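You operate a simulated robot arm through the tools that you are given. There is no shell and no other tool.

You run a simulated robot arm. Do the job below in one go: nothing can be reset, and whatever is moved stays where it is left.

JOB
Oil a patch on the yellow and the blue seal; lay both on the grey tray.
Fine: tan-tipped brush, oil from the oil dish; the brush goes back in its pot. Set down upright: red brush with a tan tip. A coat counts when it lies all over at full strength: go over it till it gets no stronger.

The check looks at the end state, three seconds after you hand in, the way a careful person would. Anything else that was tipped, shoved, dropped, spilled or broken makes it a failure. Lids that push on must go on centred and level and be pressed home; caps that screw on are set level and turned clockwise until they are tight.

ROBOT AND FRAMES
A 7-joint arm with a two-finger parallel gripper, fixed in place. Base frame: the origin is at the foot of the arm, x ahead of it, y to its left, z up; the work surface is at about z = 0.92. Readings come in m, rad, newtons and seconds.
Its first joint turns from -2.601 to 2.601 rad. Payload 3.43 kg.
Tool frame: the origin (TCP) lies between the finger pads and is the grasp point; the fingertips stand 0.03 m ahead of it; z points along the fingers, y is the line along which they close. Largest opening 0.094 m; finger width 0.028, thickness 0.01; the body of the gripper, 0.05 by 0.096 m, starts 0.055 m behind the TCP.
Orientation is told as [roll, pitch, yaw] about the base's x, y, z axes, in that order, counted from this pose: with the fingers straight down and closing along the base's y, the tool's x points along the base's -x, its y along +y and its z along -z.

CONTROLS
- The arm moves only by the tool move_arm. Its argument "deltas" is a list of rows, each a list of 3 entries, a list of its own where there are three numbers: the closure, from 0 (fully open) to 1 (shut), then the shift along the base's x, y, z in m, then the turn, a rotation vector about the base's x, y, z in rad. In form: [[fingers, [x, y, z], [wx, wy, wz]], ...]. A call has 1 to 20 rows; each row is the pose to reach, as a shift and turn from the pose commanded when the call began. A row lasts 0.2 s, in which the tool goes at most 0.05 m and 0.15 rad; a call with a longer step from one row to the next is refused whole, and so is a gripper value outside its range. A pose out of reach is approached as far as the arm can. The call stops where the force on the tool passes 40 N (or 10 N more than at its start, if that is more) or the arm is blocked; 0.2 s more then pass. The fingers move at their own pace (about 0.045 m/s each) and stop on an object; they squeeze with about 28 N. The grip force told is the motor's: it shows also when the fingers shut on nothing. Time passes only in rows, and 0.2 s behind the last, so rows that repeat a pose let the fingers close. The reply holds the time, the measured pose of the TCP, the force on the tool along the base axes, the opening and the grip force, in the units named above and with some noise, with the torque about the TCP (base axes, N m) and any sound that the robot's microphone picked up.
- Cameras (640 x 400 px; columns grow to the right, rows downward): "scene" is fixed at [0.2276, 0.6501, 1.6242]; the picture's right is [0.81, -0.59, 0.00], its down [-0.50, -0.68, -0.54] and it looks along [0.32, 0.44, -0.84] (base axes); focal length 317 px, centre (320, 200). "wrist" rides on the gripper at [0.076, 0.014, -0.102] in the tool frame; the picture's right is [-0.18, 0.98, 0.00], its down [-0.75, -0.14, -0.64] and it looks along [-0.63, -0.12, 0.77] (tool axes); focal length 243 px, centre (320, 200). There is no depth. A picture from a camera that has moved, and an enlarged one, comes with that camera's place and axes in the base frame and with its lens. The place of the scene camera against the robot may be out by one fixed shift of up to 0.012 m in any direction.
- snapshot(camera): a new picture of that camera. The clock stands still meanwhile.
- zoom(camera, box): a new picture of the part [left, top, right, bottom] of that camera's present view, enlarged. The clock stands still meanwhile.
- job_done(): hands the job in; it is judged then, once.

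Nothing tells you positions but the pictures and the camera data. Unless the task says otherwise, let go and move clear before handing in.

The tools are called after "Call:" as name(argument=value, ...) on one line, values as JSON. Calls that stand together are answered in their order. move_arm: Moves the arm, as the interface text tells. Its arguments: {"type":"object","properties":{"deltas":{"type":"array","items":{"type":"array"}}},"required":["deltas"]} The other tools are called the same way: snapshot (camera) takes a picture; zoom (camera, box) takes an enlarged picture of a part of a camera's view; job_done () hands the job in.

At the start:

```text
t: 0.0
tool_pos: [0.6322, 0.7598, 1.2467]
tcp_rot: [-0.001, 0.001, 0.0]
force: [-0.5, -0.5, -0.1]
torque: [-0.02, 0.0, 0.02]
opening: 0.0941
finger_force: 0.0
```

scene: 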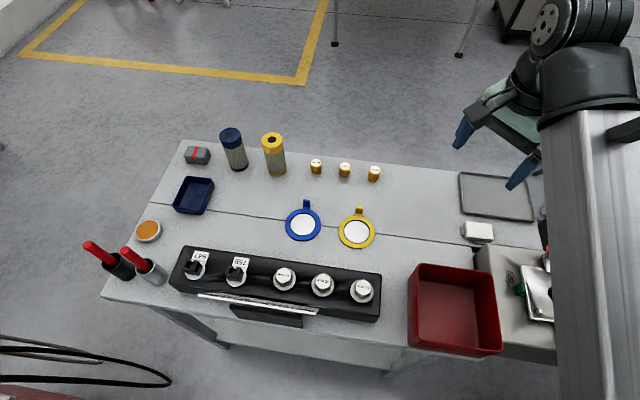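
wrist: 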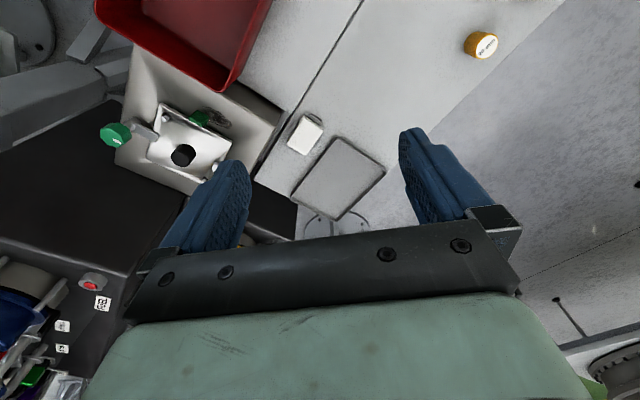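

I see a table with two brushes in pots at the left, an orange dish (maybe oil), a blue tray, a red tray, a grey tray at the right, and a blue and a yellow ring-shaped seal with tabs. I'll zoom in to identify everything first.

Call:
zoom(camera="scene", box=[80, 200, 240, 300])

Call:
zoom(camera="scene", box=[260, 180, 420, 280])

Call:
zoom(camera="scene", box=[420, 150, 580, 250])

Call:
zoom(camera="scene", box=[160, 120, 400, 270])

```text
4.00 times, centred on (160, 250) of scene
camera zoom: at [0.2276, 0.6501, 1.6242], right [0.81, -0.59, 0.0], down [-0.5, -0.68, -0.54], along [0.32, 0.44, -0.84], focal length 1268 px, centre (960, 0)
```

zoom: 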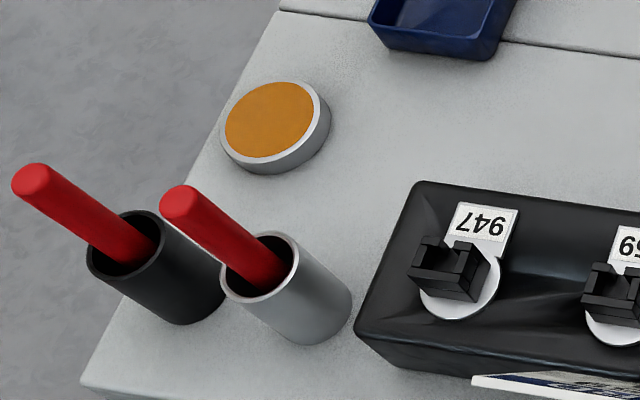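

```text
4.00 times, centred on (340, 230) of scene
camera zoom: at [0.2276, 0.6501, 1.6242], right [0.81, -0.59, 0.0], down [-0.5, -0.68, -0.54], along [0.32, 0.44, -0.84], focal length 1268 px, centre (240, 80)
```

zoom: 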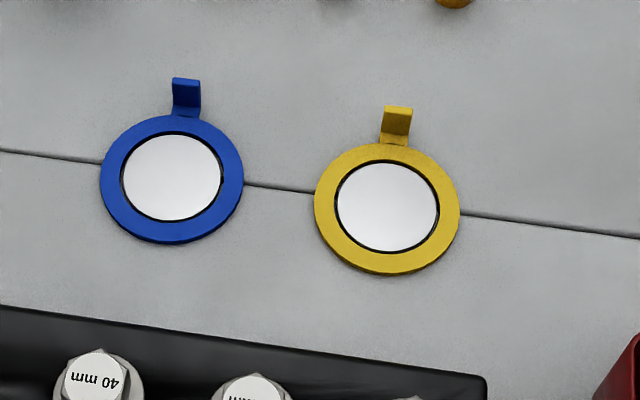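

```text
4.00 times, centred on (500, 200) of scene
camera zoom: at [0.2276, 0.6501, 1.6242], right [0.81, -0.59, 0.0], down [-0.5, -0.68, -0.54], along [0.32, 0.44, -0.84], focal length 1268 px, centre (-400, 200)
```

zoom: 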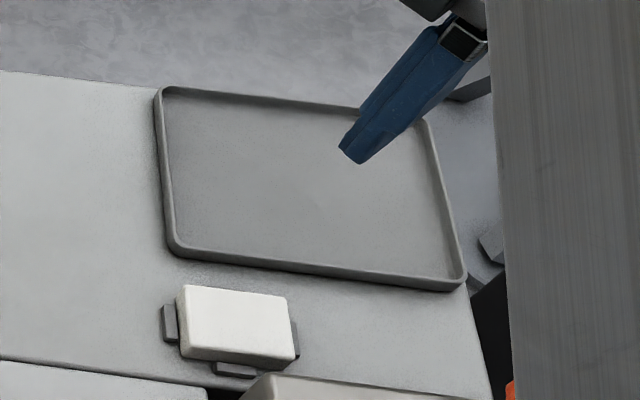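

```text
2.67 times, centred on (280, 195) of scene
camera zoom: at [0.2276, 0.6501, 1.6242], right [0.81, -0.59, 0.0], down [-0.5, -0.68, -0.54], along [0.32, 0.44, -0.84], focal length 846 px, centre (427, 213)
```

zoom: 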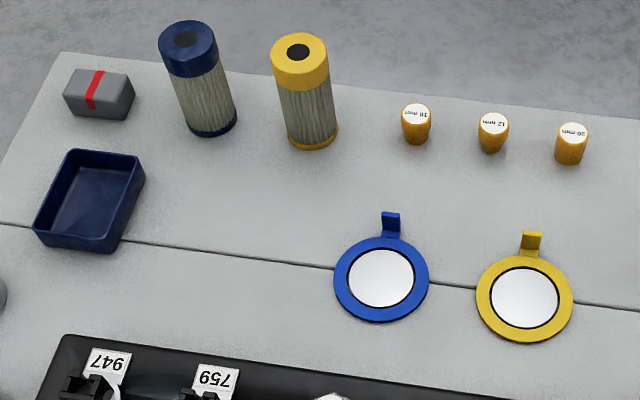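

I put the seals near (0.42, 0.99) and (0.49, 0.93), the grey tray near (0.87, 0.75) and the pots near (0.0, 1.15). Some of those look far out, so I'll first test the reach in free air toward the grey tray.

Call:
move_arm(deltas=[[0, [0.04, 0, 0], [0, 0, 0]], [0, [0.08, 0, 0], [0, 0, 0]], [0, [0.12, 0, 0], [0, 0, 0]], [0, [0.16, 0, 0], [0, 0, 0]], [0, [0.2, 0, 0], [0, 0, 0]], [0, [0.2, 0, 0], [0, 0, 0]]])

```text
t: 1.4
tool_pos: [0.8286, 0.7549, 1.2437]
tcp_rot: [0.002, -0.001, -0.001]
force: [-0.6, 0.0, 0.3]
torque: [0.0, 0.01, -0.01]
opening: 0.0944
finger_force: 0.1
out of reach, approached as far as the arm can: row 5, 6
```

The arm reached about 1.12 m out at this height before it ran out. I'll look from here.

Call:
snapshot(camera="wrist")

Call:
snapshot(camera="scene")

```text
taken
camera wrist: at [0.7534, 0.7693, 1.3463], right [0.18, 0.98, 0.0], down [0.75, -0.14, 0.64], along [0.63, -0.12, -0.77], focal length 243 px, centre (320, 200)
```

wrist: 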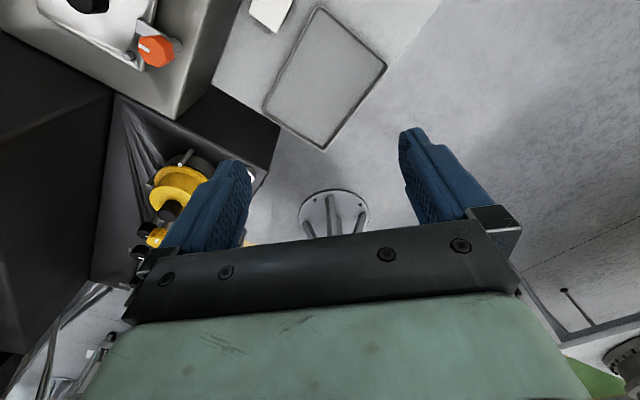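

```text
taken
```

scene: 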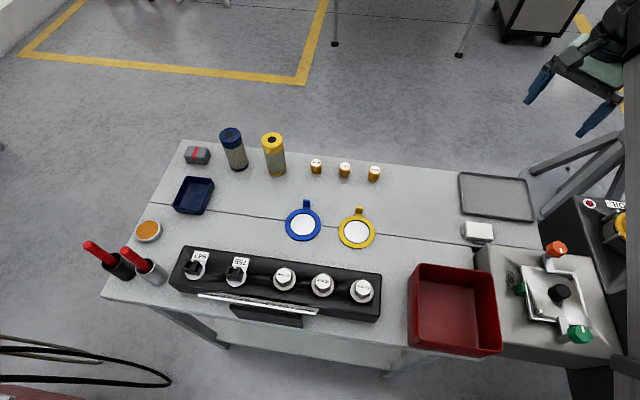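

The grey tray is seen clearly, centred near (0.86, 0.755). I'll go down over it to find whether the reach holds at low height.

Call:
move_arm(deltas=[[0, [0, 0, -0.04], [0, 0, 0]], [0, [0, 0, -0.08], [0, 0, 0]], [0, [0, 0, -0.12], [0, 0, 0]], [0, [0, 0, -0.16], [0, 0, 0]], [0, [0, 0, -0.2], [0, 0, 0]], [0, [0, 0, -0.2], [0, 0, 0]]])

```text
t: 2.8
tool_pos: [0.8288, 0.7566, 1.0438]
tcp_rot: [0.0, 0.001, 0.0]
force: [-0.1, -0.9, -0.5]
torque: [0.01, 0.02, -0.03]
opening: 0.0942
finger_force: 0.0
```

Reached without trouble. I'll test a bit further out and take a picture.

Call:
move_arm(deltas=[[0, [0.03, 0, 0], [0, 0, 0]], [0, [0.03, 0, 0], [0, 0, 0]]])

Call:
snapshot(camera="wrist")

Call:
snapshot(camera="scene")

```text
t: 3.4
tool_pos: [0.8591, 0.7562, 1.0453]
tcp_rot: [0.001, 0.001, 0.001]
force: [-0.6, -0.2, -0.9]
torque: [-0.01, 0.0, -0.02]
opening: 0.094
finger_force: 0.0
```

```text
taken
camera wrist: at [0.7833, 0.7694, 1.1471], right [0.18, 0.98, 0.0], down [0.75, -0.14, 0.64], along [0.63, -0.12, -0.77], focal length 243 px, centre (320, 200)
```

wrist: 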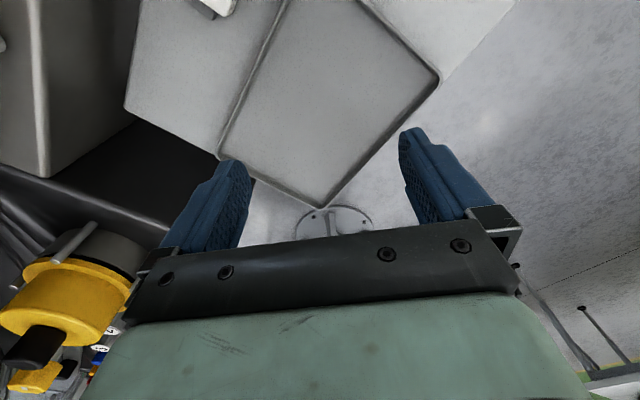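

```text
taken
```

scene: 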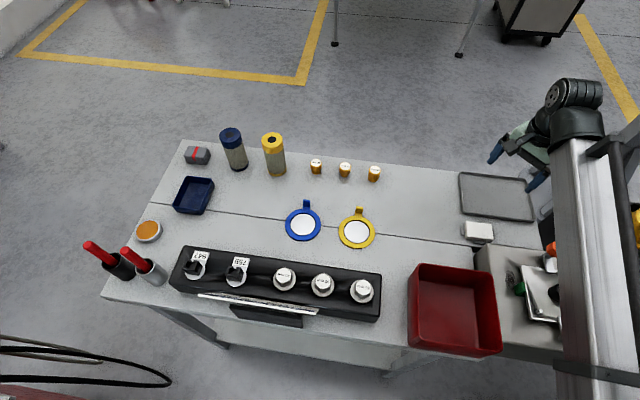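

The reach is fine. The wrist and scene cameras agree on the tray, centred about (0.867, 0.753) and turned about 45°, once I shift scene readings by about −0.013 in x. Next I rise and look at the seals from above.

Call:
move_arm(deltas=[[0, [0, 0, 0.045], [0, 0, 0]], [0, [0, 0, 0.09], [0, 0, 0]], [0, [0, 0, 0.135], [0, 0, 0]], [0, [-0.04, 0.015, 0.15], [0, 0, 0]], [0, [-0.08, 0.03, 0.15], [0, 0, 0]], [0, [-0.12, 0.045, 0.15], [0, 0, 0]], [0, [-0.16, 0.06, 0.15], [0, 0, 0]], [0, [-0.2, 0.075, 0.15], [0, 0, 0]], [0, [-0.24, 0.09, 0.15], [0, 0, 0]], [0, [-0.28, 0.105, 0.15], [0, 0, 0]], [0, [-0.32, 0.12, 0.15], [0, 0, 0]], [0, [-0.36, 0.135, 0.15], [0, 0, 0]], [0, [-0.4, 0.15, 0.15], [0, 0, 0]], [0, [-0.44, 0.165, 0.15], [0, 0, 0]], [0, [-0.44, 0.165, 0.15], [0, 0, 0]]])

Call:
snapshot(camera="wrist")

Call:
snapshot(camera="scene")

```text
t: 6.6
tool_pos: [0.4179, 0.9223, 1.1954]
tcp_rot: [0.0, -0.001, -0.001]
force: [-0.1, 0.7, 0.0]
torque: [-0.02, -0.01, -0.01]
opening: 0.0941
finger_force: 0.1
```

```text
taken
camera wrist: at [0.342, 0.9356, 1.2966], right [0.18, 0.98, 0.0], down [0.75, -0.14, 0.64], along [0.63, -0.12, -0.77], focal length 243 px, centre (320, 200)
```

wrist: 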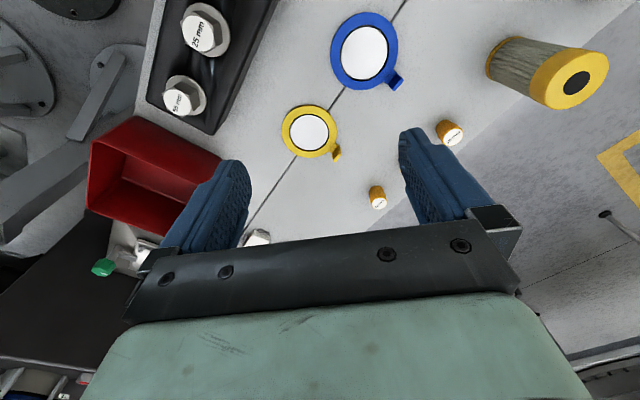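

```text
taken
```

scene: 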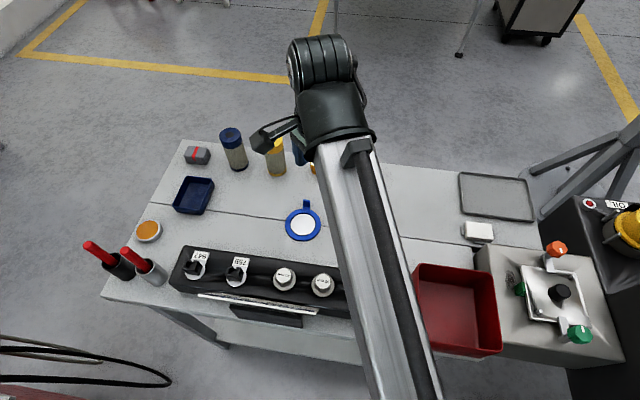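

Both seals are seen well: blue patch near (0.410, 0.981), yellow near (0.503, 0.887). I'll zoom in on them.

Call:
zoom(camera="wrist", box=[310, 0, 438, 80])

Call:
zoom(camera="wrist", box=[250, 90, 378, 170])

```text
5.00 times, centred on (374, 40) of wrist
camera zoom: at [0.342, 0.9356, 1.2966], right [0.18, 0.98, 0.0], down [0.75, -0.14, 0.64], along [0.63, -0.12, -0.77], focal length 1213 px, centre (50, 1000)
```

zoom: 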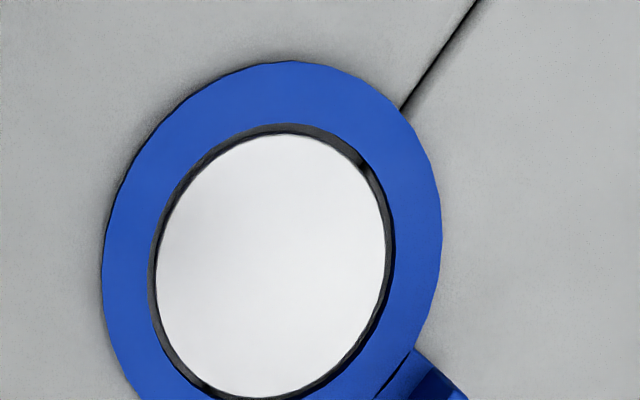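

```text
5.00 times, centred on (314, 130) of wrist
camera zoom: at [0.342, 0.9356, 1.2966], right [0.18, 0.98, 0.0], down [0.75, -0.14, 0.64], along [0.63, -0.12, -0.77], focal length 1213 px, centre (350, 550)
```

zoom: 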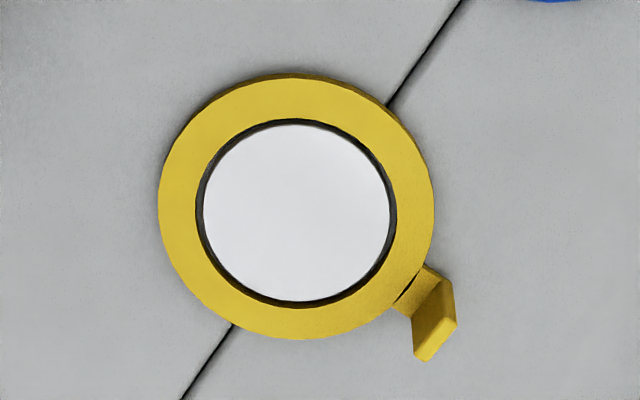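

Patches are about 60 mm across on 89 mm rings, with upright tabs pointing along (+x, +y). Next I move toward the brush pots (about (0.056, 1.065) and (0.0, 1.115)) while turning the tool by 135°, so the fingers close across the line of the pots.

Call:
move_arm(deltas=[[0, [-0.02, 0.004, 0.01], [0, 0, 0.147]], [0, [-0.04, 0.008, 0.02], [0, 0, 0.294]], [0, [-0.06, 0.012, 0.03], [0, 0, 0.441]], [0, [-0.08, 0.016, 0.04], [0, 0, 0.588]], [0, [-0.1, 0.02, 0.05], [0, 0, 0.735]], [0, [-0.12, 0.024, 0.05], [0, 0, 0.882]], [0, [-0.14, 0.028, 0.05], [0, 0, 1.029]], [0, [-0.16, 0.032, 0.05], [0, 0, 1.176]], [0, [-0.18, 0.036, 0.05], [0, 0, 1.323]], [0, [-0.2, 0.04, 0.05], [0, 0, 1.47]], [0, [-0.22, 0.044, 0.05], [0, 0, 1.617]], [0, [-0.24, 0.048, 0.05], [0, 0, 1.764]], [0, [-0.26, 0.052, 0.05], [0, 0, 1.911]], [0, [-0.28, 0.056, 0.05], [0, 0, 2.058]], [0, [-0.3, 0.06, 0.05], [0, 0, 2.205]], [0, [-0.32, 0.07, 0.05], [0, 0, 2.352]], [0, [-0.32, 0.07, 0.05], [0, 0, 2.356]]])

Call:
snapshot(camera="wrist")

Call:
snapshot(camera="scene")

```text
t: 8.8
tool_pos: [0.2288, 0.9581, 1.2437]
tcp_rot: [0.0, -0.005, 1.391]
force: [-0.5, 0.6, -1.0]
torque: [-0.01, -0.05, 0.0]
opening: 0.094
finger_force: 0.0
stopped in row 10: the force on the tool passed its limit at 44 N (the readings are from after the stop); the commanded pose is now the measured one
```

```text
taken
camera wrist: at [0.2015, 0.885, 1.3463], right [-0.93, 0.36, 0.0], down [0.27, 0.71, 0.65], along [0.23, 0.6, -0.76], focal length 243 px, centre (320, 200)
```

wrist: 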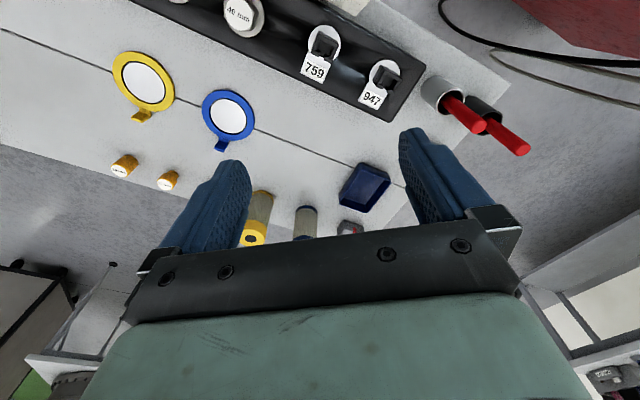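

```text
taken
```

scene: 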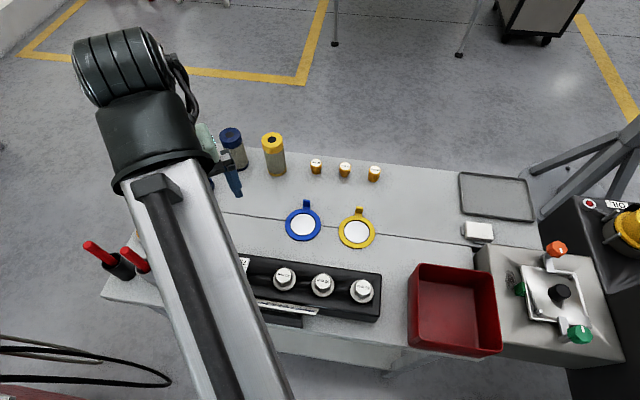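

The call stopped on a force reading though nothing is near the tool, probably from turning quickly. Everything still stands as it was. I'll go on more gently.

Call:
move_arm(deltas=[[0, [0, 0, 0], [0, 0, 0]], [0, [-0.01, 0.0, 0], [0, 0, 0.06]], [0, [-0.02, 0.0, 0], [0, 0, 0.12]], [0, [-0.03, 0.005, 0], [0, 0, 0.18]], [0, [-0.04, 0.01, 0], [0, 0, 0.24]], [0, [-0.05, 0.015, 0], [0, 0, 0.3]], [0, [-0.06, 0.02, 0], [0, 0, 0.36]], [0, [-0.07, 0.02, 0], [0, 0, 0.42]], [0, [-0.08, 0.02, 0], [0, 0, 0.48]], [0, [-0.09, 0.02, 0], [0, 0, 0.54]], [0, [-0.1, 0.02, 0], [0, 0, 0.6]], [0, [-0.11, 0.02, 0], [0, 0, 0.66]], [0, [-0.12, 0.02, 0], [0, 0, 0.72]], [0, [-0.12, 0.02, 0], [0, 0, 0.78]], [0, [-0.12, 0.02, 0], [0, 0, 0.84]], [0, [-0.12, 0.02, 0], [0, 0, 0.9]], [0, [-0.12, 0.02, 0], [0, 0, 0.965]]])

Call:
snapshot(camera="wrist")

Call:
snapshot(camera="scene")

```text
t: 9.7
tool_pos: [0.2021, 0.9629, 1.2452]
tcp_rot: [0.0, -0.01, 1.542]
force: [2.0, 1.2, -2.4]
torque: [0.02, 0.2, 0.14]
opening: 0.0942
finger_force: 0.1
stopped in row 4: the force on the tool passed its limit at 44 N (the readings are from after the stop); the commanded pose is now the measured one
```

```text
taken
camera wrist: at [0.1874, 0.8847, 1.3459], right [-0.98, 0.21, 0.0], down [0.16, 0.74, 0.65], along [0.14, 0.64, -0.76], focal length 243 px, centre (320, 200)
```

wrist: 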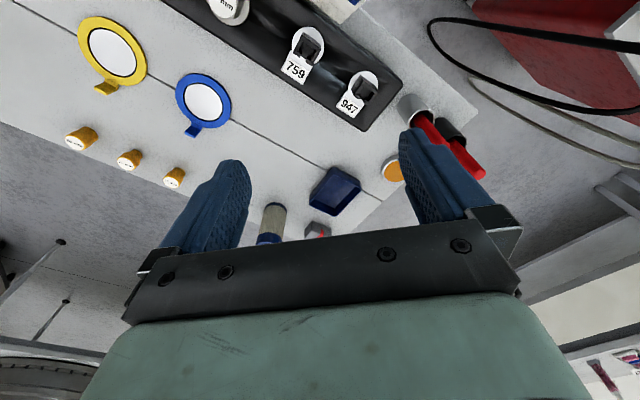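

```text
taken
```

scene: 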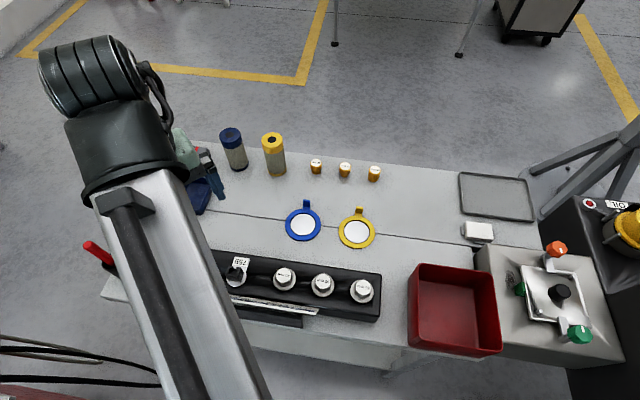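

Again a stop near this yaw with little residual force, so the wrist may be near a limit of its own in this direction. I'll turn back the other way and use the opposite orientation (−45°) instead, gently.

Call:
move_arm(deltas=[[0, [0, 0, 0], [0, 0, 0]], [0, [0, 0, 0], [0, 0, -0.03]], [0, [0, 0, 0], [0, 0, -0.09]], [0, [0, 0, 0], [0, 0, -0.16]], [0, [0, 0, 0], [0, 0, -0.24]], [0, [0, 0, 0], [0, 0, -0.32]]])

```text
t: 11.1
tool_pos: [0.2021, 0.9616, 1.246]
tcp_rot: [0.0, -0.009, 1.22]
force: [0.7, -0.5, 0.1]
torque: [-0.01, 0.01, -0.02]
opening: 0.094
finger_force: 0.1
```

Turning back is free of force. A yaw of about 0.3 suits the pots too, so I'll turn there and hover over them.

Call:
move_arm(deltas=[[0, [-0.01, 0.005, 0], [0, 0, -0.07]], [0, [-0.02, 0.01, 0], [0, 0, -0.14]], [0, [-0.03, 0.015, 0], [0, 0, -0.21]], [0, [-0.045, 0.02, 0], [0, 0, -0.28]], [0, [-0.06, 0.025, 0], [0, 0, -0.35]], [0, [-0.075, 0.03, 0], [0, 0, -0.42]], [0, [-0.09, 0.035, 0], [0, 0, -0.49]], [0, [-0.105, 0.04, 0], [0, 0, -0.56]], [0, [-0.12, 0.045, 0], [0, 0, -0.63]], [0, [-0.135, 0.05, 0], [0, 0, -0.7]], [0, [-0.15, 0.06, 0], [0, 0, -0.77]], [0, [-0.16, 0.07, 0], [0, 0, -0.84]], [0, [-0.16, 0.08, 0], [0, 0, -0.91]], [0, [-0.16, 0.08, 0], [0, 0, -0.91]]])

Call:
snapshot(camera="wrist")

Call:
snapshot(camera="scene")

```text
t: 14.1
tool_pos: [0.0425, 1.0425, 1.2448]
tcp_rot: [-0.001, -0.01, 0.312]
force: [0.8, 0.4, 0.5]
torque: [0.02, -0.04, -0.01]
opening: 0.094
finger_force: 0.1
```

```text
taken
camera wrist: at [-0.0342, 1.0313, 1.346], right [-0.12, 0.99, 0.0], down [0.75, 0.09, 0.65], along [0.64, 0.08, -0.76], focal length 243 px, centre (320, 200)
```

wrist: 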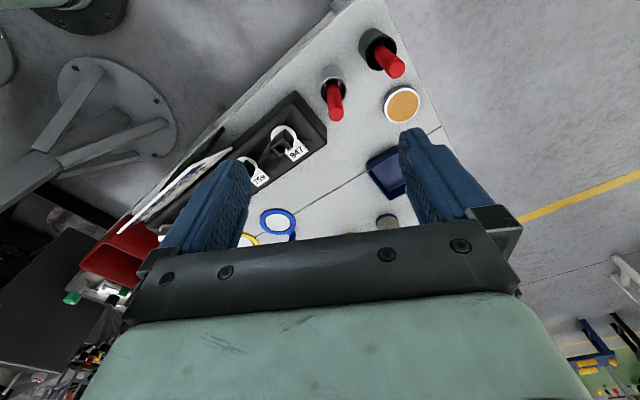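

```text
taken
```

scene: 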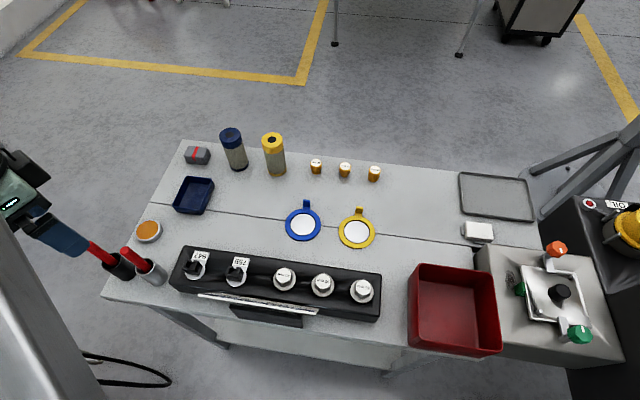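

I'm hovering near the pots and can see both brushes, pots and the dish. I'll zoom in on them.

Call:
zoom(camera="wrist", box=[300, 10, 444, 130])

Call:
zoom(camera="scene", box=[60, 200, 220, 300])

```text
3.33 times, centred on (372, 70) of wrist
camera zoom: at [-0.0342, 1.0313, 1.346], right [-0.12, 0.99, 0.0], down [0.75, 0.09, 0.65], along [0.64, 0.08, -0.76], focal length 809 px, centre (147, 633)
```

zoom: 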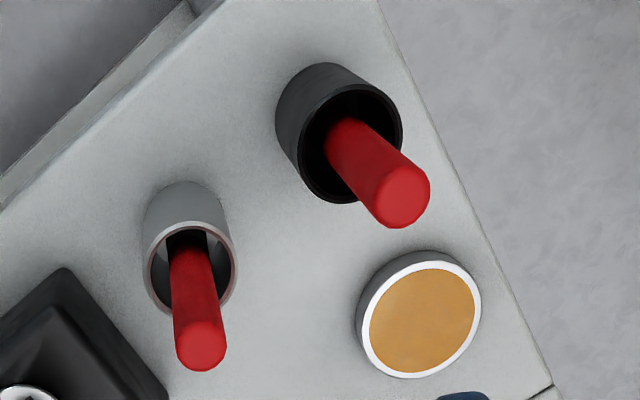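

```text
4.00 times, centred on (140, 250) of scene
camera zoom: at [0.2276, 0.6501, 1.6242], right [0.81, -0.59, 0.0], down [-0.5, -0.68, -0.54], along [0.32, 0.44, -0.84], focal length 1268 px, centre (1040, 0)
```

zoom: 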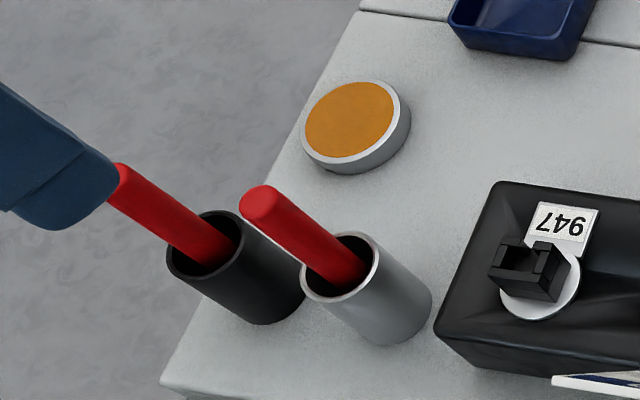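

The silver-pot brush top is near (0.061, 1.061, 1.085), the black-pot one near (0.012, 1.112), and the dish near (0.09, 1.187). I can't see the tips from here, so I'll line up over the silver pot's brush with the fingers part open.

Call:
move_arm(deltas=[[0.4, [0.003, 0.003, 0], [-0.0005, 0.0015, -0.08]], [0.45, [0.006, 0.006, 0], [-0.001, 0.003, -0.16]], [0.45, [0.009, 0.009, -0.01], [-0.0015, 0.0045, -0.24]], [0.45, [0.012, 0.012, -0.02], [-0.002, 0.006, -0.32]], [0.45, [0.015, 0.015, -0.03], [-0.0025, 0.0075, -0.4]], [0.45, [0.0185, 0.0185, -0.04], [-0.003, 0.009, -0.48]], [0.45, [0.0185, 0.0185, -0.06], [-0.003, 0.0095, -0.56]], [0.45, [0.0185, 0.0185, -0.08], [-0.003, 0.0095, -0.612]], [0.45, [0.0185, 0.0185, -0.095], [-0.003, 0.0095, -0.612]], [0.45, [0.0185, 0.0185, -0.095], [-0.003, 0.0095, -0.612]]])

Call:
snapshot(camera="wrist")

Call:
zoom(camera="scene", box=[60, 200, 220, 300])

```text
t: 16.3
tool_pos: [0.0615, 1.0612, 1.15]
tcp_rot: [-0.006, -0.003, -0.303]
force: [1.0, 0.6, 0.4]
torque: [0.01, 0.01, 0.02]
opening: 0.0518
finger_force: 0.0
```

```text
taken
camera wrist: at [-0.0059, 1.0969, 1.2516], right [0.47, 0.88, 0.0], down [0.68, -0.36, 0.64], along [0.57, -0.3, -0.77], focal length 243 px, centre (320, 200)
```

wrist: 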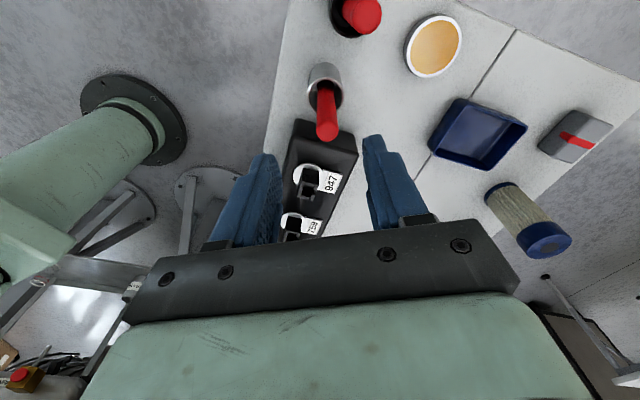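

```text
4.00 times, centred on (140, 250) of scene
camera zoom: at [0.2276, 0.6501, 1.6242], right [0.81, -0.59, 0.0], down [-0.5, -0.68, -0.54], along [0.32, 0.44, -0.84], focal length 1268 px, centre (1040, 0)
```

zoom: 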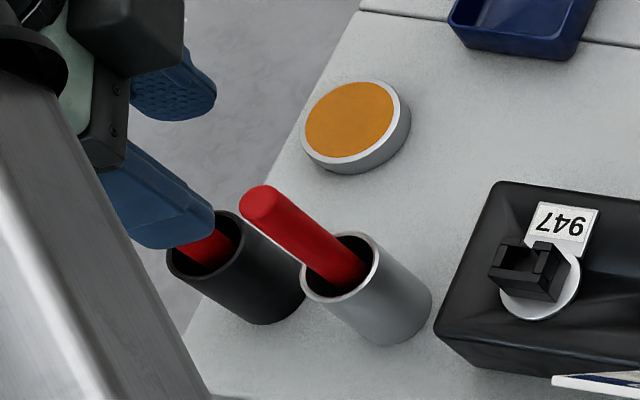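

The brush sits slightly off my axis, about 6 mm toward +y. I'll zoom to measure.

Call:
zoom(camera="wrist", box=[280, 50, 376, 150])

```text
4.00 times, centred on (328, 100) of wrist
camera zoom: at [-0.0059, 1.0969, 1.2516], right [0.47, 0.88, 0.0], down [0.68, -0.36, 0.64], along [0.57, -0.3, -0.77], focal length 970 px, centre (288, 600)
```

zoom: 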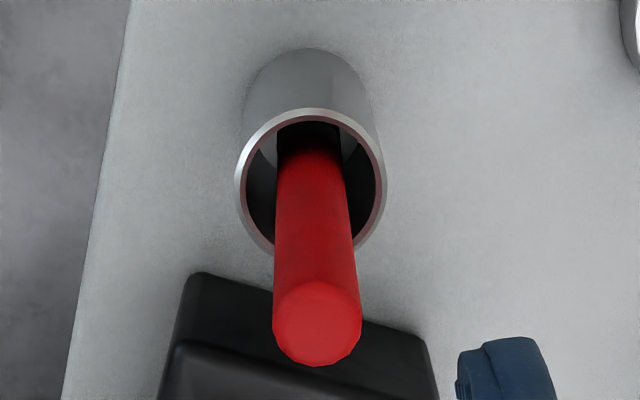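

The brush stands upright at about (0.062, 1.067). I'll shift 6 mm, go down to z ≈ 1.055 and close on the handle.

Call:
move_arm(deltas=[[0.45, [0.0005, 0.006, 0], [0.006, 0.003, 0]], [0.45, [0.0005, 0.006, -0.025], [0.006, 0.003, 0]], [0.45, [0.0005, 0.006, -0.05], [0.006, 0.003, 0]], [0.45, [0.0005, 0.006, -0.075], [0.006, 0.003, 0]], [0.45, [0.0005, 0.006, -0.095], [0.006, 0.003, 0]], [0.45, [0.0005, 0.006, -0.095], [0.006, 0.003, 0]]])

Call:
snapshot(camera="wrist")

```text
t: 17.7
tool_pos: [0.0606, 1.0661, 1.0541]
tcp_rot: [0.001, 0.003, -0.301]
force: [-0.3, -1.1, 0.6]
torque: [0.0, -0.02, -0.04]
opening: 0.0518
finger_force: 0.1
```

```text
taken
camera wrist: at [-0.0052, 1.102, 1.1564], right [0.47, 0.88, 0.0], down [0.68, -0.36, 0.64], along [0.57, -0.3, -0.77], focal length 243 px, centre (320, 200)
```

wrist: 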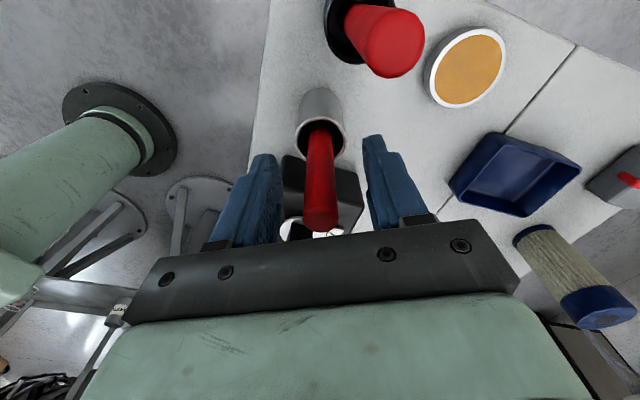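

The handle is centred between the fingers. I'll close the grip.

Call:
move_arm(deltas=[[0.6, [0, 0, 0], [0, 0, 0]], [0.8, [0, 0, 0], [0, 0, 0]], [1, [0, 0, 0], [0, 0, 0]], [1, [0, 0, 0], [0, 0, 0]], [1, [0, 0, 0], [0, 0, 0]]])

```text
t: 18.9
tool_pos: [0.0611, 1.0663, 1.0538]
tcp_rot: [0.001, 0.003, -0.302]
force: [-0.5, -0.2, -0.3]
torque: [-0.05, 0.0, 0.01]
opening: 0.0159
finger_force: 27.8
```

Gripped at 15.9 mm. I'll lift straight up to see the tip.

Call:
move_arm(deltas=[[1, [0, 0, 0.01], [0, 0, 0]], [1, [0, 0, 0.03], [0, 0, 0]], [1, [0, 0, 0.06], [0, 0, 0]], [1, [0, 0, 0.09], [0, 0, 0]], [1, [0, 0, 0.12], [0, 0, 0]], [1, [0, 0, 0.12], [0, 0, 0]]])

Call:
snapshot(camera="wrist")

Call:
snapshot(camera="scene")

```text
t: 20.3
tool_pos: [0.0625, 1.0659, 1.1745]
tcp_rot: [0.002, 0.001, -0.301]
force: [-0.5, -0.8, -0.8]
torque: [-0.01, -0.04, 0.01]
opening: 0.0159
finger_force: 27.9
```

```text
taken
camera wrist: at [-0.0051, 1.1017, 1.277], right [0.47, 0.88, 0.0], down [0.68, -0.36, 0.64], along [0.57, -0.3, -0.77], focal length 243 px, centre (320, 200)
```

wrist: 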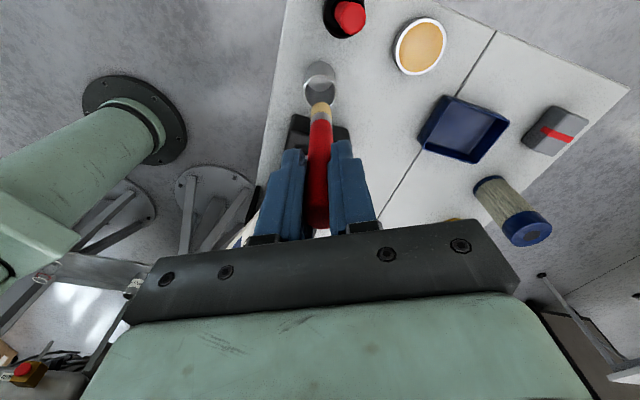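

```text
taken
```

scene: 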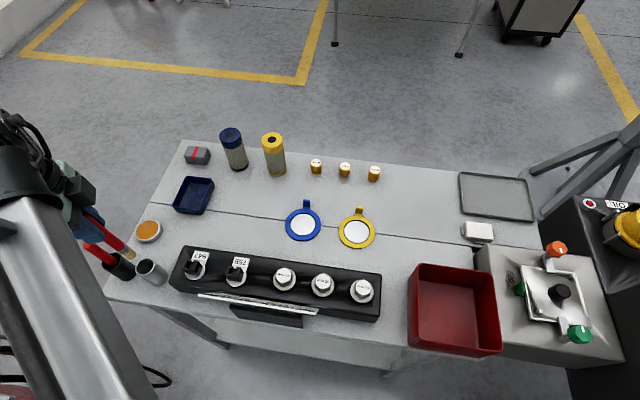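

The tip looks tan with a silver ferrule. I'll zoom in to confirm.

Call:
zoom(camera="wrist", box=[280, 60, 360, 160])

Call:
zoom(camera="scene", box=[70, 200, 190, 300])

```text
4.00 times, centred on (320, 110) of wrist
camera zoom: at [-0.0051, 1.1017, 1.277], right [0.47, 0.88, 0.0], down [0.68, -0.36, 0.64], along [0.57, -0.3, -0.77], focal length 970 px, centre (320, 560)
```

zoom: 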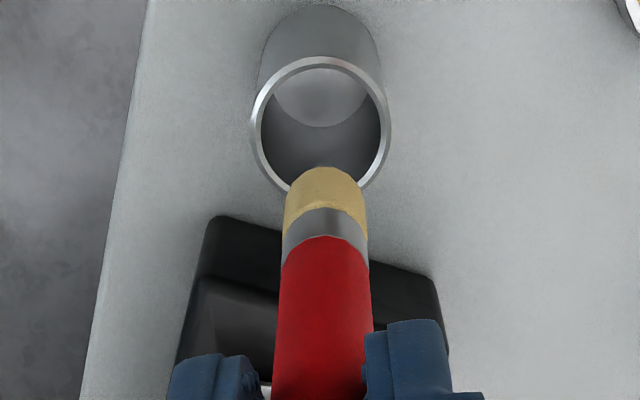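

```text
4.00 times, centred on (130, 250) of scene
camera zoom: at [0.2276, 0.6501, 1.6242], right [0.81, -0.59, 0.0], down [-0.5, -0.68, -0.54], along [0.32, 0.44, -0.84], focal length 1268 px, centre (1080, 0)
```

zoom: 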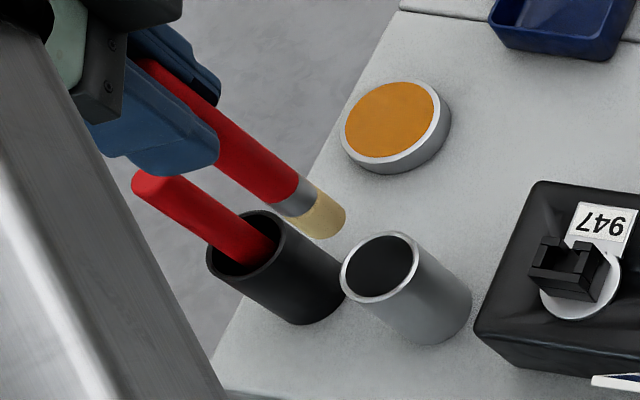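

It is the tan-tipped brush, from the silver pot (pot at about (0.062, 1.067)). Next I carry it over the oil dish near (0.091, 1.187).

Call:
move_arm(deltas=[[1, [0.005, 0.02, 0.0], [0, 0, 0]], [1, [0.01, 0.04, 0.0], [0, 0, 0]], [1, [0.015, 0.06, 0.0], [0, 0, 0]], [1, [0.02, 0.08, 0.0], [0, 0, 0]], [1, [0.025, 0.1, 0.0], [0, 0, 0]], [1, [0.029, 0.121, 0.0], [0, 0, 0]], [1, [0.029, 0.121, -0.02], [0, 0, 0]], [1, [0.029, 0.121, -0.04], [0, 0, 0]], [1, [0.029, 0.121, -0.04], [0, 0, 0]]])

Call:
snapshot(camera="wrist")

Call:
zoom(camera="scene", box=[70, 180, 210, 280])

```text
t: 22.3
tool_pos: [0.0872, 1.1285, 1.1174]
tcp_rot: [0.005, 0.002, -0.302]
force: [0.6, -0.2, 0.8]
torque: [0.06, -0.01, 0.01]
opening: 0.016
finger_force: 28.2
out of reach, approached as far as the arm can: row 3, 4, 5, 6, 7, 8, 9
```

```text
taken
camera wrist: at [0.0205, 1.1636, 1.22], right [0.47, 0.88, 0.0], down [0.68, -0.36, 0.64], along [0.57, -0.3, -0.77], focal length 243 px, centre (320, 200)
```

wrist: 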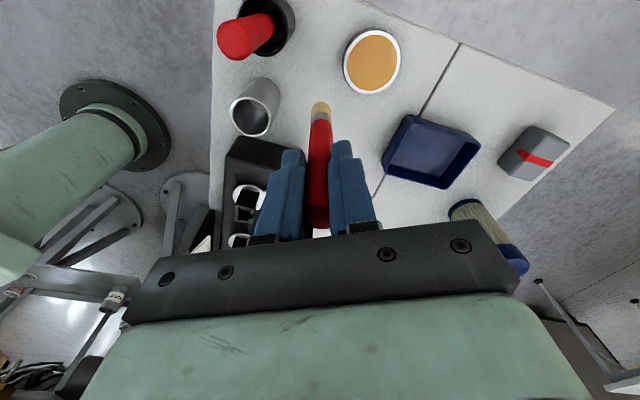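

```text
4.00 times, centred on (140, 230) of scene
camera zoom: at [0.2276, 0.6501, 1.6242], right [0.81, -0.59, 0.0], down [-0.5, -0.68, -0.54], along [0.32, 0.44, -0.84], focal length 1268 px, centre (1040, 80)
```

zoom: 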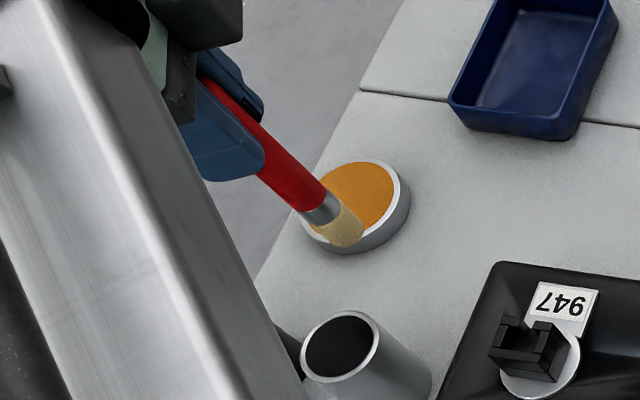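

The tool pointing straight down runs out of reach about 45 mm short of the dish. I'll tilt the tool outward by 0.25 rad, so that the brush tip leans out over the oil, and then look.

Call:
move_arm(deltas=[[1, [0, 0, 0.0], [0.04, -0.003, 0]], [1, [0, 0, 0.0], [0.08, -0.006, 0]], [1, [0, 0, 0.0], [0.12, -0.009, 0]], [1, [0, 0.0, 0.0], [0.16, -0.012, 0]], [1, [0, 0.005, 0.0], [0.2, -0.015, 0]], [1, [0, 0.01, 0.0], [0.25, -0.019, 0]], [1, [0.001, 0.017, 0.0], [0.25, -0.019, 0]], [1, [0.002, 0.0235, 0.0], [0.25, -0.019, 0]], [1, [0.002, 0.0235, 0.0], [0.25, -0.019, 0]]])

Call:
snapshot(camera="wrist")

Call:
zoom(camera="scene", box=[70, 180, 210, 280])

```text
t: 24.3
tool_pos: [0.0907, 1.1529, 1.1174]
tcp_rot: [0.248, 0.06, -0.293]
force: [-0.5, 0.4, 0.7]
torque: [0.0, 0.03, -0.02]
opening: 0.0161
finger_force: 28.0
```

```text
taken
camera wrist: at [0.0218, 1.1617, 1.2247], right [0.47, 0.86, 0.23], down [0.67, -0.51, 0.54], along [0.58, -0.1, -0.81], focal length 243 px, centre (320, 200)
```

wrist: 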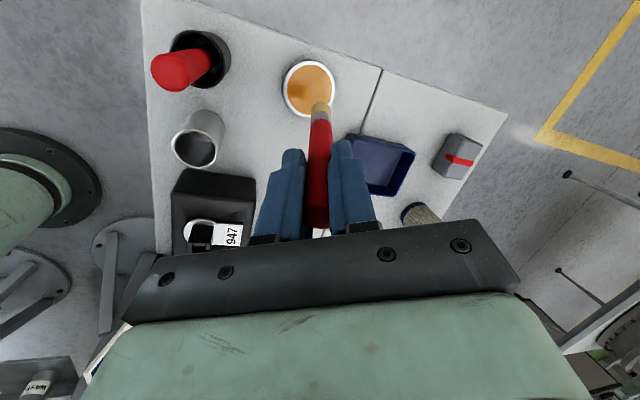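

```text
4.00 times, centred on (140, 230) of scene
camera zoom: at [0.2276, 0.6501, 1.6242], right [0.81, -0.59, 0.0], down [-0.5, -0.68, -0.54], along [0.32, 0.44, -0.84], focal length 1268 px, centre (1040, 80)
```

zoom: 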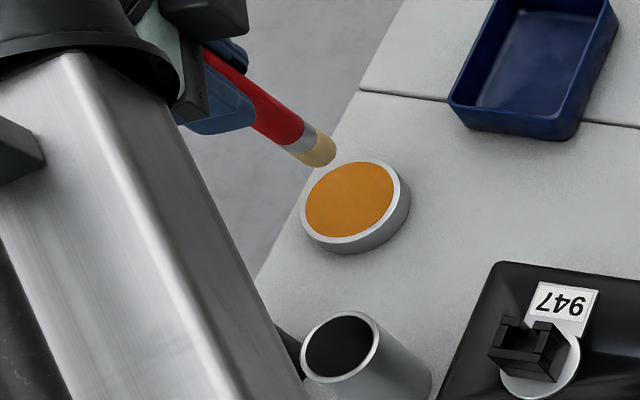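

The tip hangs about 50 mm over the dish's middle. I'll lower it in steps and watch the force.

Call:
move_arm(deltas=[[1, [-0.004, 0.001, -0.012], [0, 0, 0]], [1, [-0.004, 0.001, -0.024], [0, 0, 0]], [1, [-0.004, 0.001, -0.036], [0, 0, 0]], [1, [-0.004, 0.001, -0.042], [0, 0, 0]], [1, [-0.004, 0.001, -0.042], [0, 0, 0]]])

Call:
zoom(camera="wrist", box=[260, 40, 388, 140])

Call:
zoom(camera="scene", box=[110, 205, 190, 255])

```text
t: 25.5
tool_pos: [0.0873, 1.1537, 1.0762]
tcp_rot: [0.246, 0.059, -0.292]
force: [-0.1, -0.4, 0.4]
torque: [0.0, 0.05, 0.01]
opening: 0.0157
finger_force: 27.9
```

```text
4.00 times, centred on (324, 90) of wrist
camera zoom: at [0.0179, 1.1631, 1.1823], right [0.47, 0.86, 0.23], down [0.67, -0.51, 0.54], along [0.58, -0.1, -0.81], focal length 970 px, centre (304, 640)
```

zoom: 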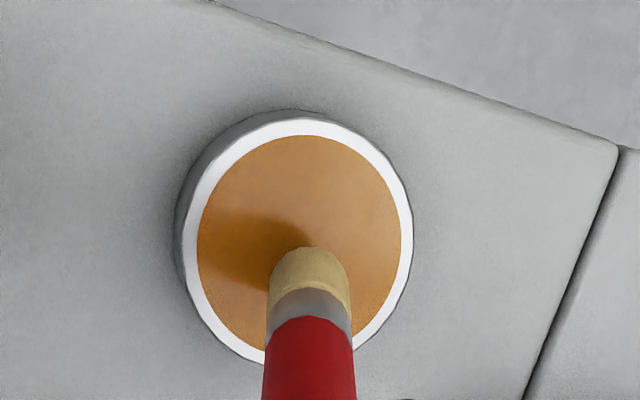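

```text
8.00 times, centred on (150, 230) of scene
camera zoom: at [0.2276, 0.6501, 1.6242], right [0.81, -0.59, 0.0], down [-0.5, -0.68, -0.54], along [0.32, 0.44, -0.84], focal length 2536 px, centre (1680, -40)
```

zoom: 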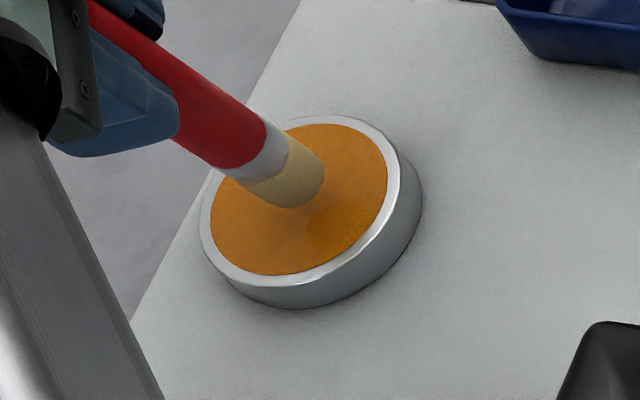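

The tip is just above the oil. I'll go on down in 2 mm steps.

Call:
move_arm(deltas=[[1, [0, 0.0, -0.003], [0, 0, 0]], [1, [0, 0.0, -0.006], [0, 0, 0]], [1, [0, 0, -0.009], [0, 0, 0]], [1, [0, 0, -0.009], [0, 0, 0]]])

Call:
zoom(camera="scene", box=[110, 205, 190, 255])

Call:
zoom(camera="wrist", box=[260, 40, 388, 140])

```text
t: 26.5
tool_pos: [0.0877, 1.1541, 1.066]
tcp_rot: [0.246, 0.06, -0.294]
force: [1.0, -0.4, -0.4]
torque: [-0.04, 0.04, 0.01]
opening: 0.0159
finger_force: 28.1
```

```text
8.00 times, centred on (150, 230) of scene
camera zoom: at [0.2276, 0.6501, 1.6242], right [0.81, -0.59, 0.0], down [-0.5, -0.68, -0.54], along [0.32, 0.44, -0.84], focal length 2536 px, centre (1680, -40)
```

zoom: 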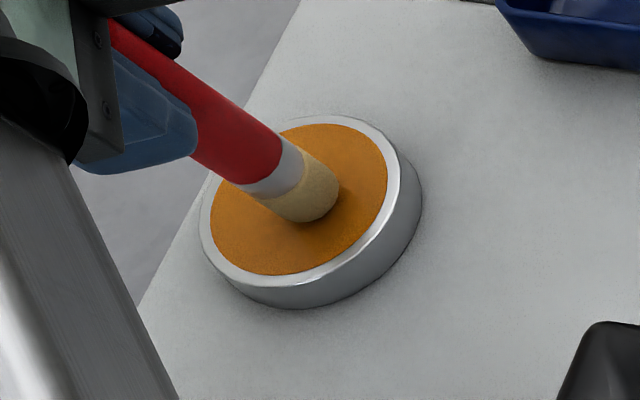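

```text
4.00 times, centred on (324, 90) of wrist
camera zoom: at [0.0181, 1.1626, 1.1734], right [0.47, 0.86, 0.23], down [0.67, -0.51, 0.54], along [0.58, -0.1, -0.81], focal length 970 px, centre (304, 640)
```

zoom: 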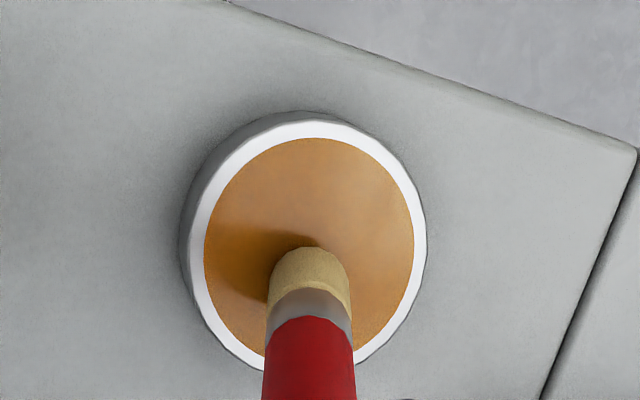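

Nearly touching the surface. Another few millimetres down.

Call:
move_arm(deltas=[[1, [0, 0.0, -0.002], [0, 0, 0]], [1, [0, 0.0, -0.004], [0, 0, 0]], [1, [0, 0, -0.004], [0, 0, 0]]])

Call:
zoom(camera="scene", box=[110, 205, 190, 255])

Call:
zoom(camera="wrist", box=[260, 40, 388, 140])

```text
t: 27.3
tool_pos: [0.0876, 1.1524, 1.0638]
tcp_rot: [0.249, 0.06, -0.293]
force: [0.2, -1.0, 11.4]
torque: [0.15, -0.11, -0.03]
opening: 0.0156
finger_force: 27.7
```

```text
8.00 times, centred on (150, 230) of scene
camera zoom: at [0.2276, 0.6501, 1.6242], right [0.81, -0.59, 0.0], down [-0.5, -0.68, -0.54], along [0.32, 0.44, -0.84], focal length 2536 px, centre (1680, -40)
```

zoom: 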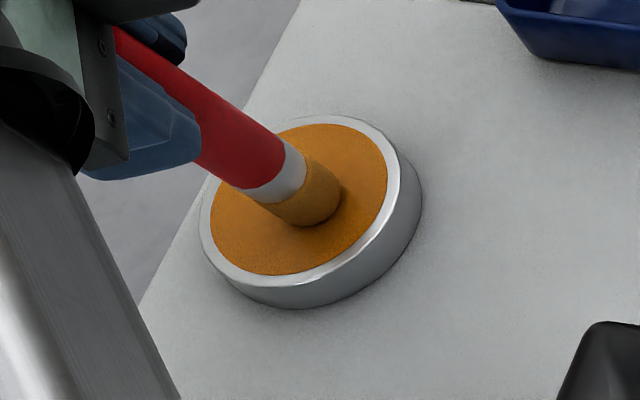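

```text
4.00 times, centred on (324, 90) of wrist
camera zoom: at [0.0178, 1.1618, 1.1711], right [0.47, 0.85, 0.23], down [0.67, -0.51, 0.54], along [0.58, -0.1, -0.81], focal length 970 px, centre (304, 640)
```

zoom: 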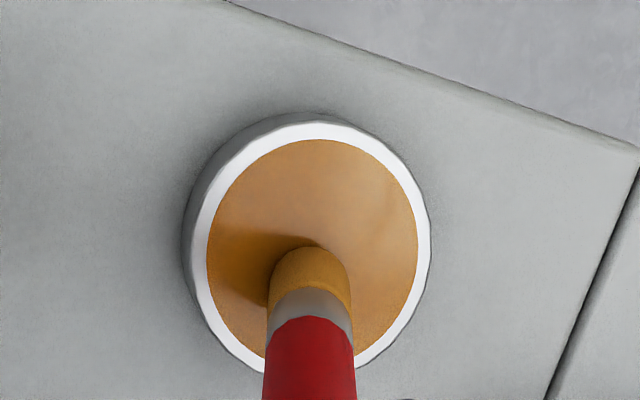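

The tip touched (11 N) and has turned oil-coloured: it's loaded. I'll lift, bring the tool back upright and carry it toward the blue seal at about (0.410, 0.981).

Call:
move_arm(deltas=[[1, [0, 0, 0.006], [0, 0, 0]], [1, [0, 0, 0.02], [0, 0, 0]], [1, [0, 0, 0.045], [0, 0, 0]], [1, [0, -0.01, 0.07], [0, 0, 0]], [1, [0.01, -0.02, 0.075], [-0.05, 0.004, 0]], [1, [0.02, -0.035, 0.075], [-0.1, 0.008, 0]], [1, [0.035, -0.05, 0.075], [-0.15, 0.012, 0]], [1, [0.055, -0.06, 0.075], [-0.2, 0.016, 0]], [1, [0.075, -0.07, 0.075], [-0.25, 0.019, 0]], [1, [0.105, -0.084, 0.075], [-0.25, 0.019, 0]], [1, [0.135, -0.098, 0.075], [-0.25, 0.019, 0]], [1, [0.165, -0.112, 0.075], [-0.25, 0.019, 0]], [1, [0.195, -0.126, 0.075], [-0.25, 0.019, 0]], [1, [0.225, -0.14, 0.075], [-0.25, 0.019, 0]], [1, [0.255, -0.15, 0.075], [-0.25, 0.019, 0]], [1, [0.285, -0.162, 0.075], [-0.25, 0.019, 0]], [1, [0.31, -0.17, 0.075], [-0.25, 0.019, 0]], [1, [0.322, -0.1735, 0.075], [-0.25, 0.019, 0]], [1, [0.322, -0.1735, 0.075], [-0.25, 0.019, 0]]])

Call:
snapshot(camera="wrist")

Call:
snapshot(camera="scene")

```text
t: 31.3
tool_pos: [0.41, 0.9795, 1.138]
tcp_rot: [0.002, 0.003, -0.301]
force: [0.0, -0.9, -0.9]
torque: [-0.01, -0.02, 0.01]
opening: 0.0155
finger_force: 28.0
```

```text
taken
camera wrist: at [0.3422, 1.015, 1.2404], right [0.47, 0.88, 0.0], down [0.68, -0.36, 0.64], along [0.57, -0.3, -0.77], focal length 243 px, centre (320, 200)
```

wrist: 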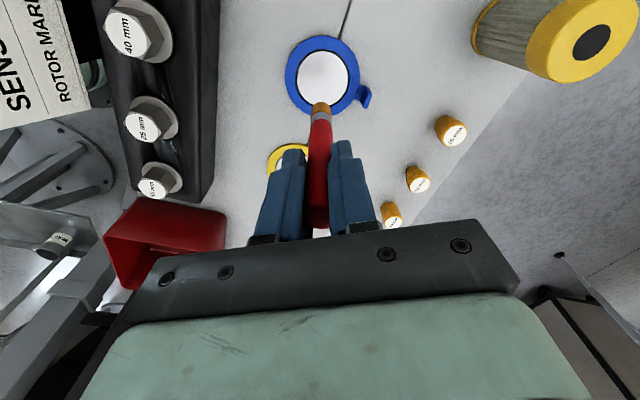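

```text
taken
```

scene: 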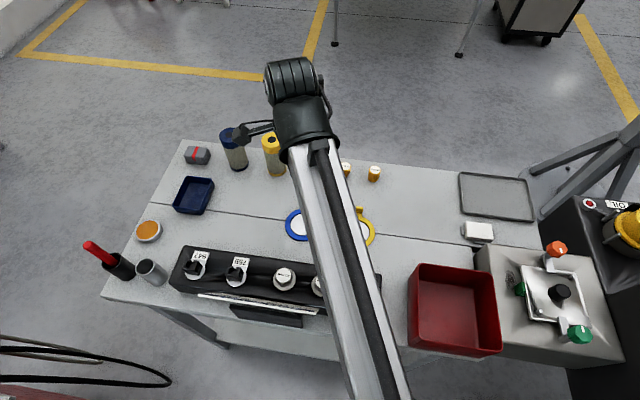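

The tip hangs over the blue seal. I'll zoom in to get the patch's centre exactly.

Call:
zoom(camera="wrist", box=[270, 20, 398, 120])

Call:
zoom(camera="scene", box=[270, 190, 390, 265])

```text
4.00 times, centred on (334, 70) of wrist
camera zoom: at [0.3422, 1.015, 1.2404], right [0.47, 0.88, 0.0], down [0.68, -0.36, 0.64], along [0.57, -0.3, -0.77], focal length 970 px, centre (264, 720)
```

zoom: 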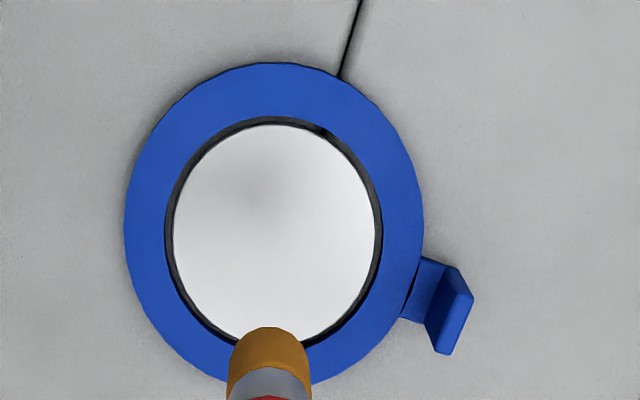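

```text
5.33 times, centred on (330, 228) of scene
camera zoom: at [0.2276, 0.6501, 1.6242], right [0.81, -0.59, 0.0], down [-0.5, -0.68, -0.54], along [0.32, 0.44, -0.84], focal length 1691 px, centre (267, 53)
```

zoom: 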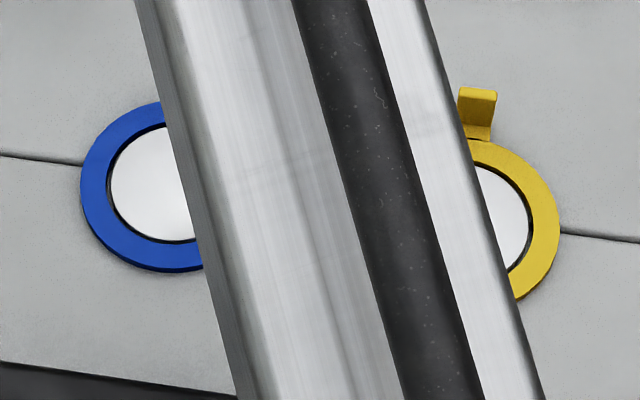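

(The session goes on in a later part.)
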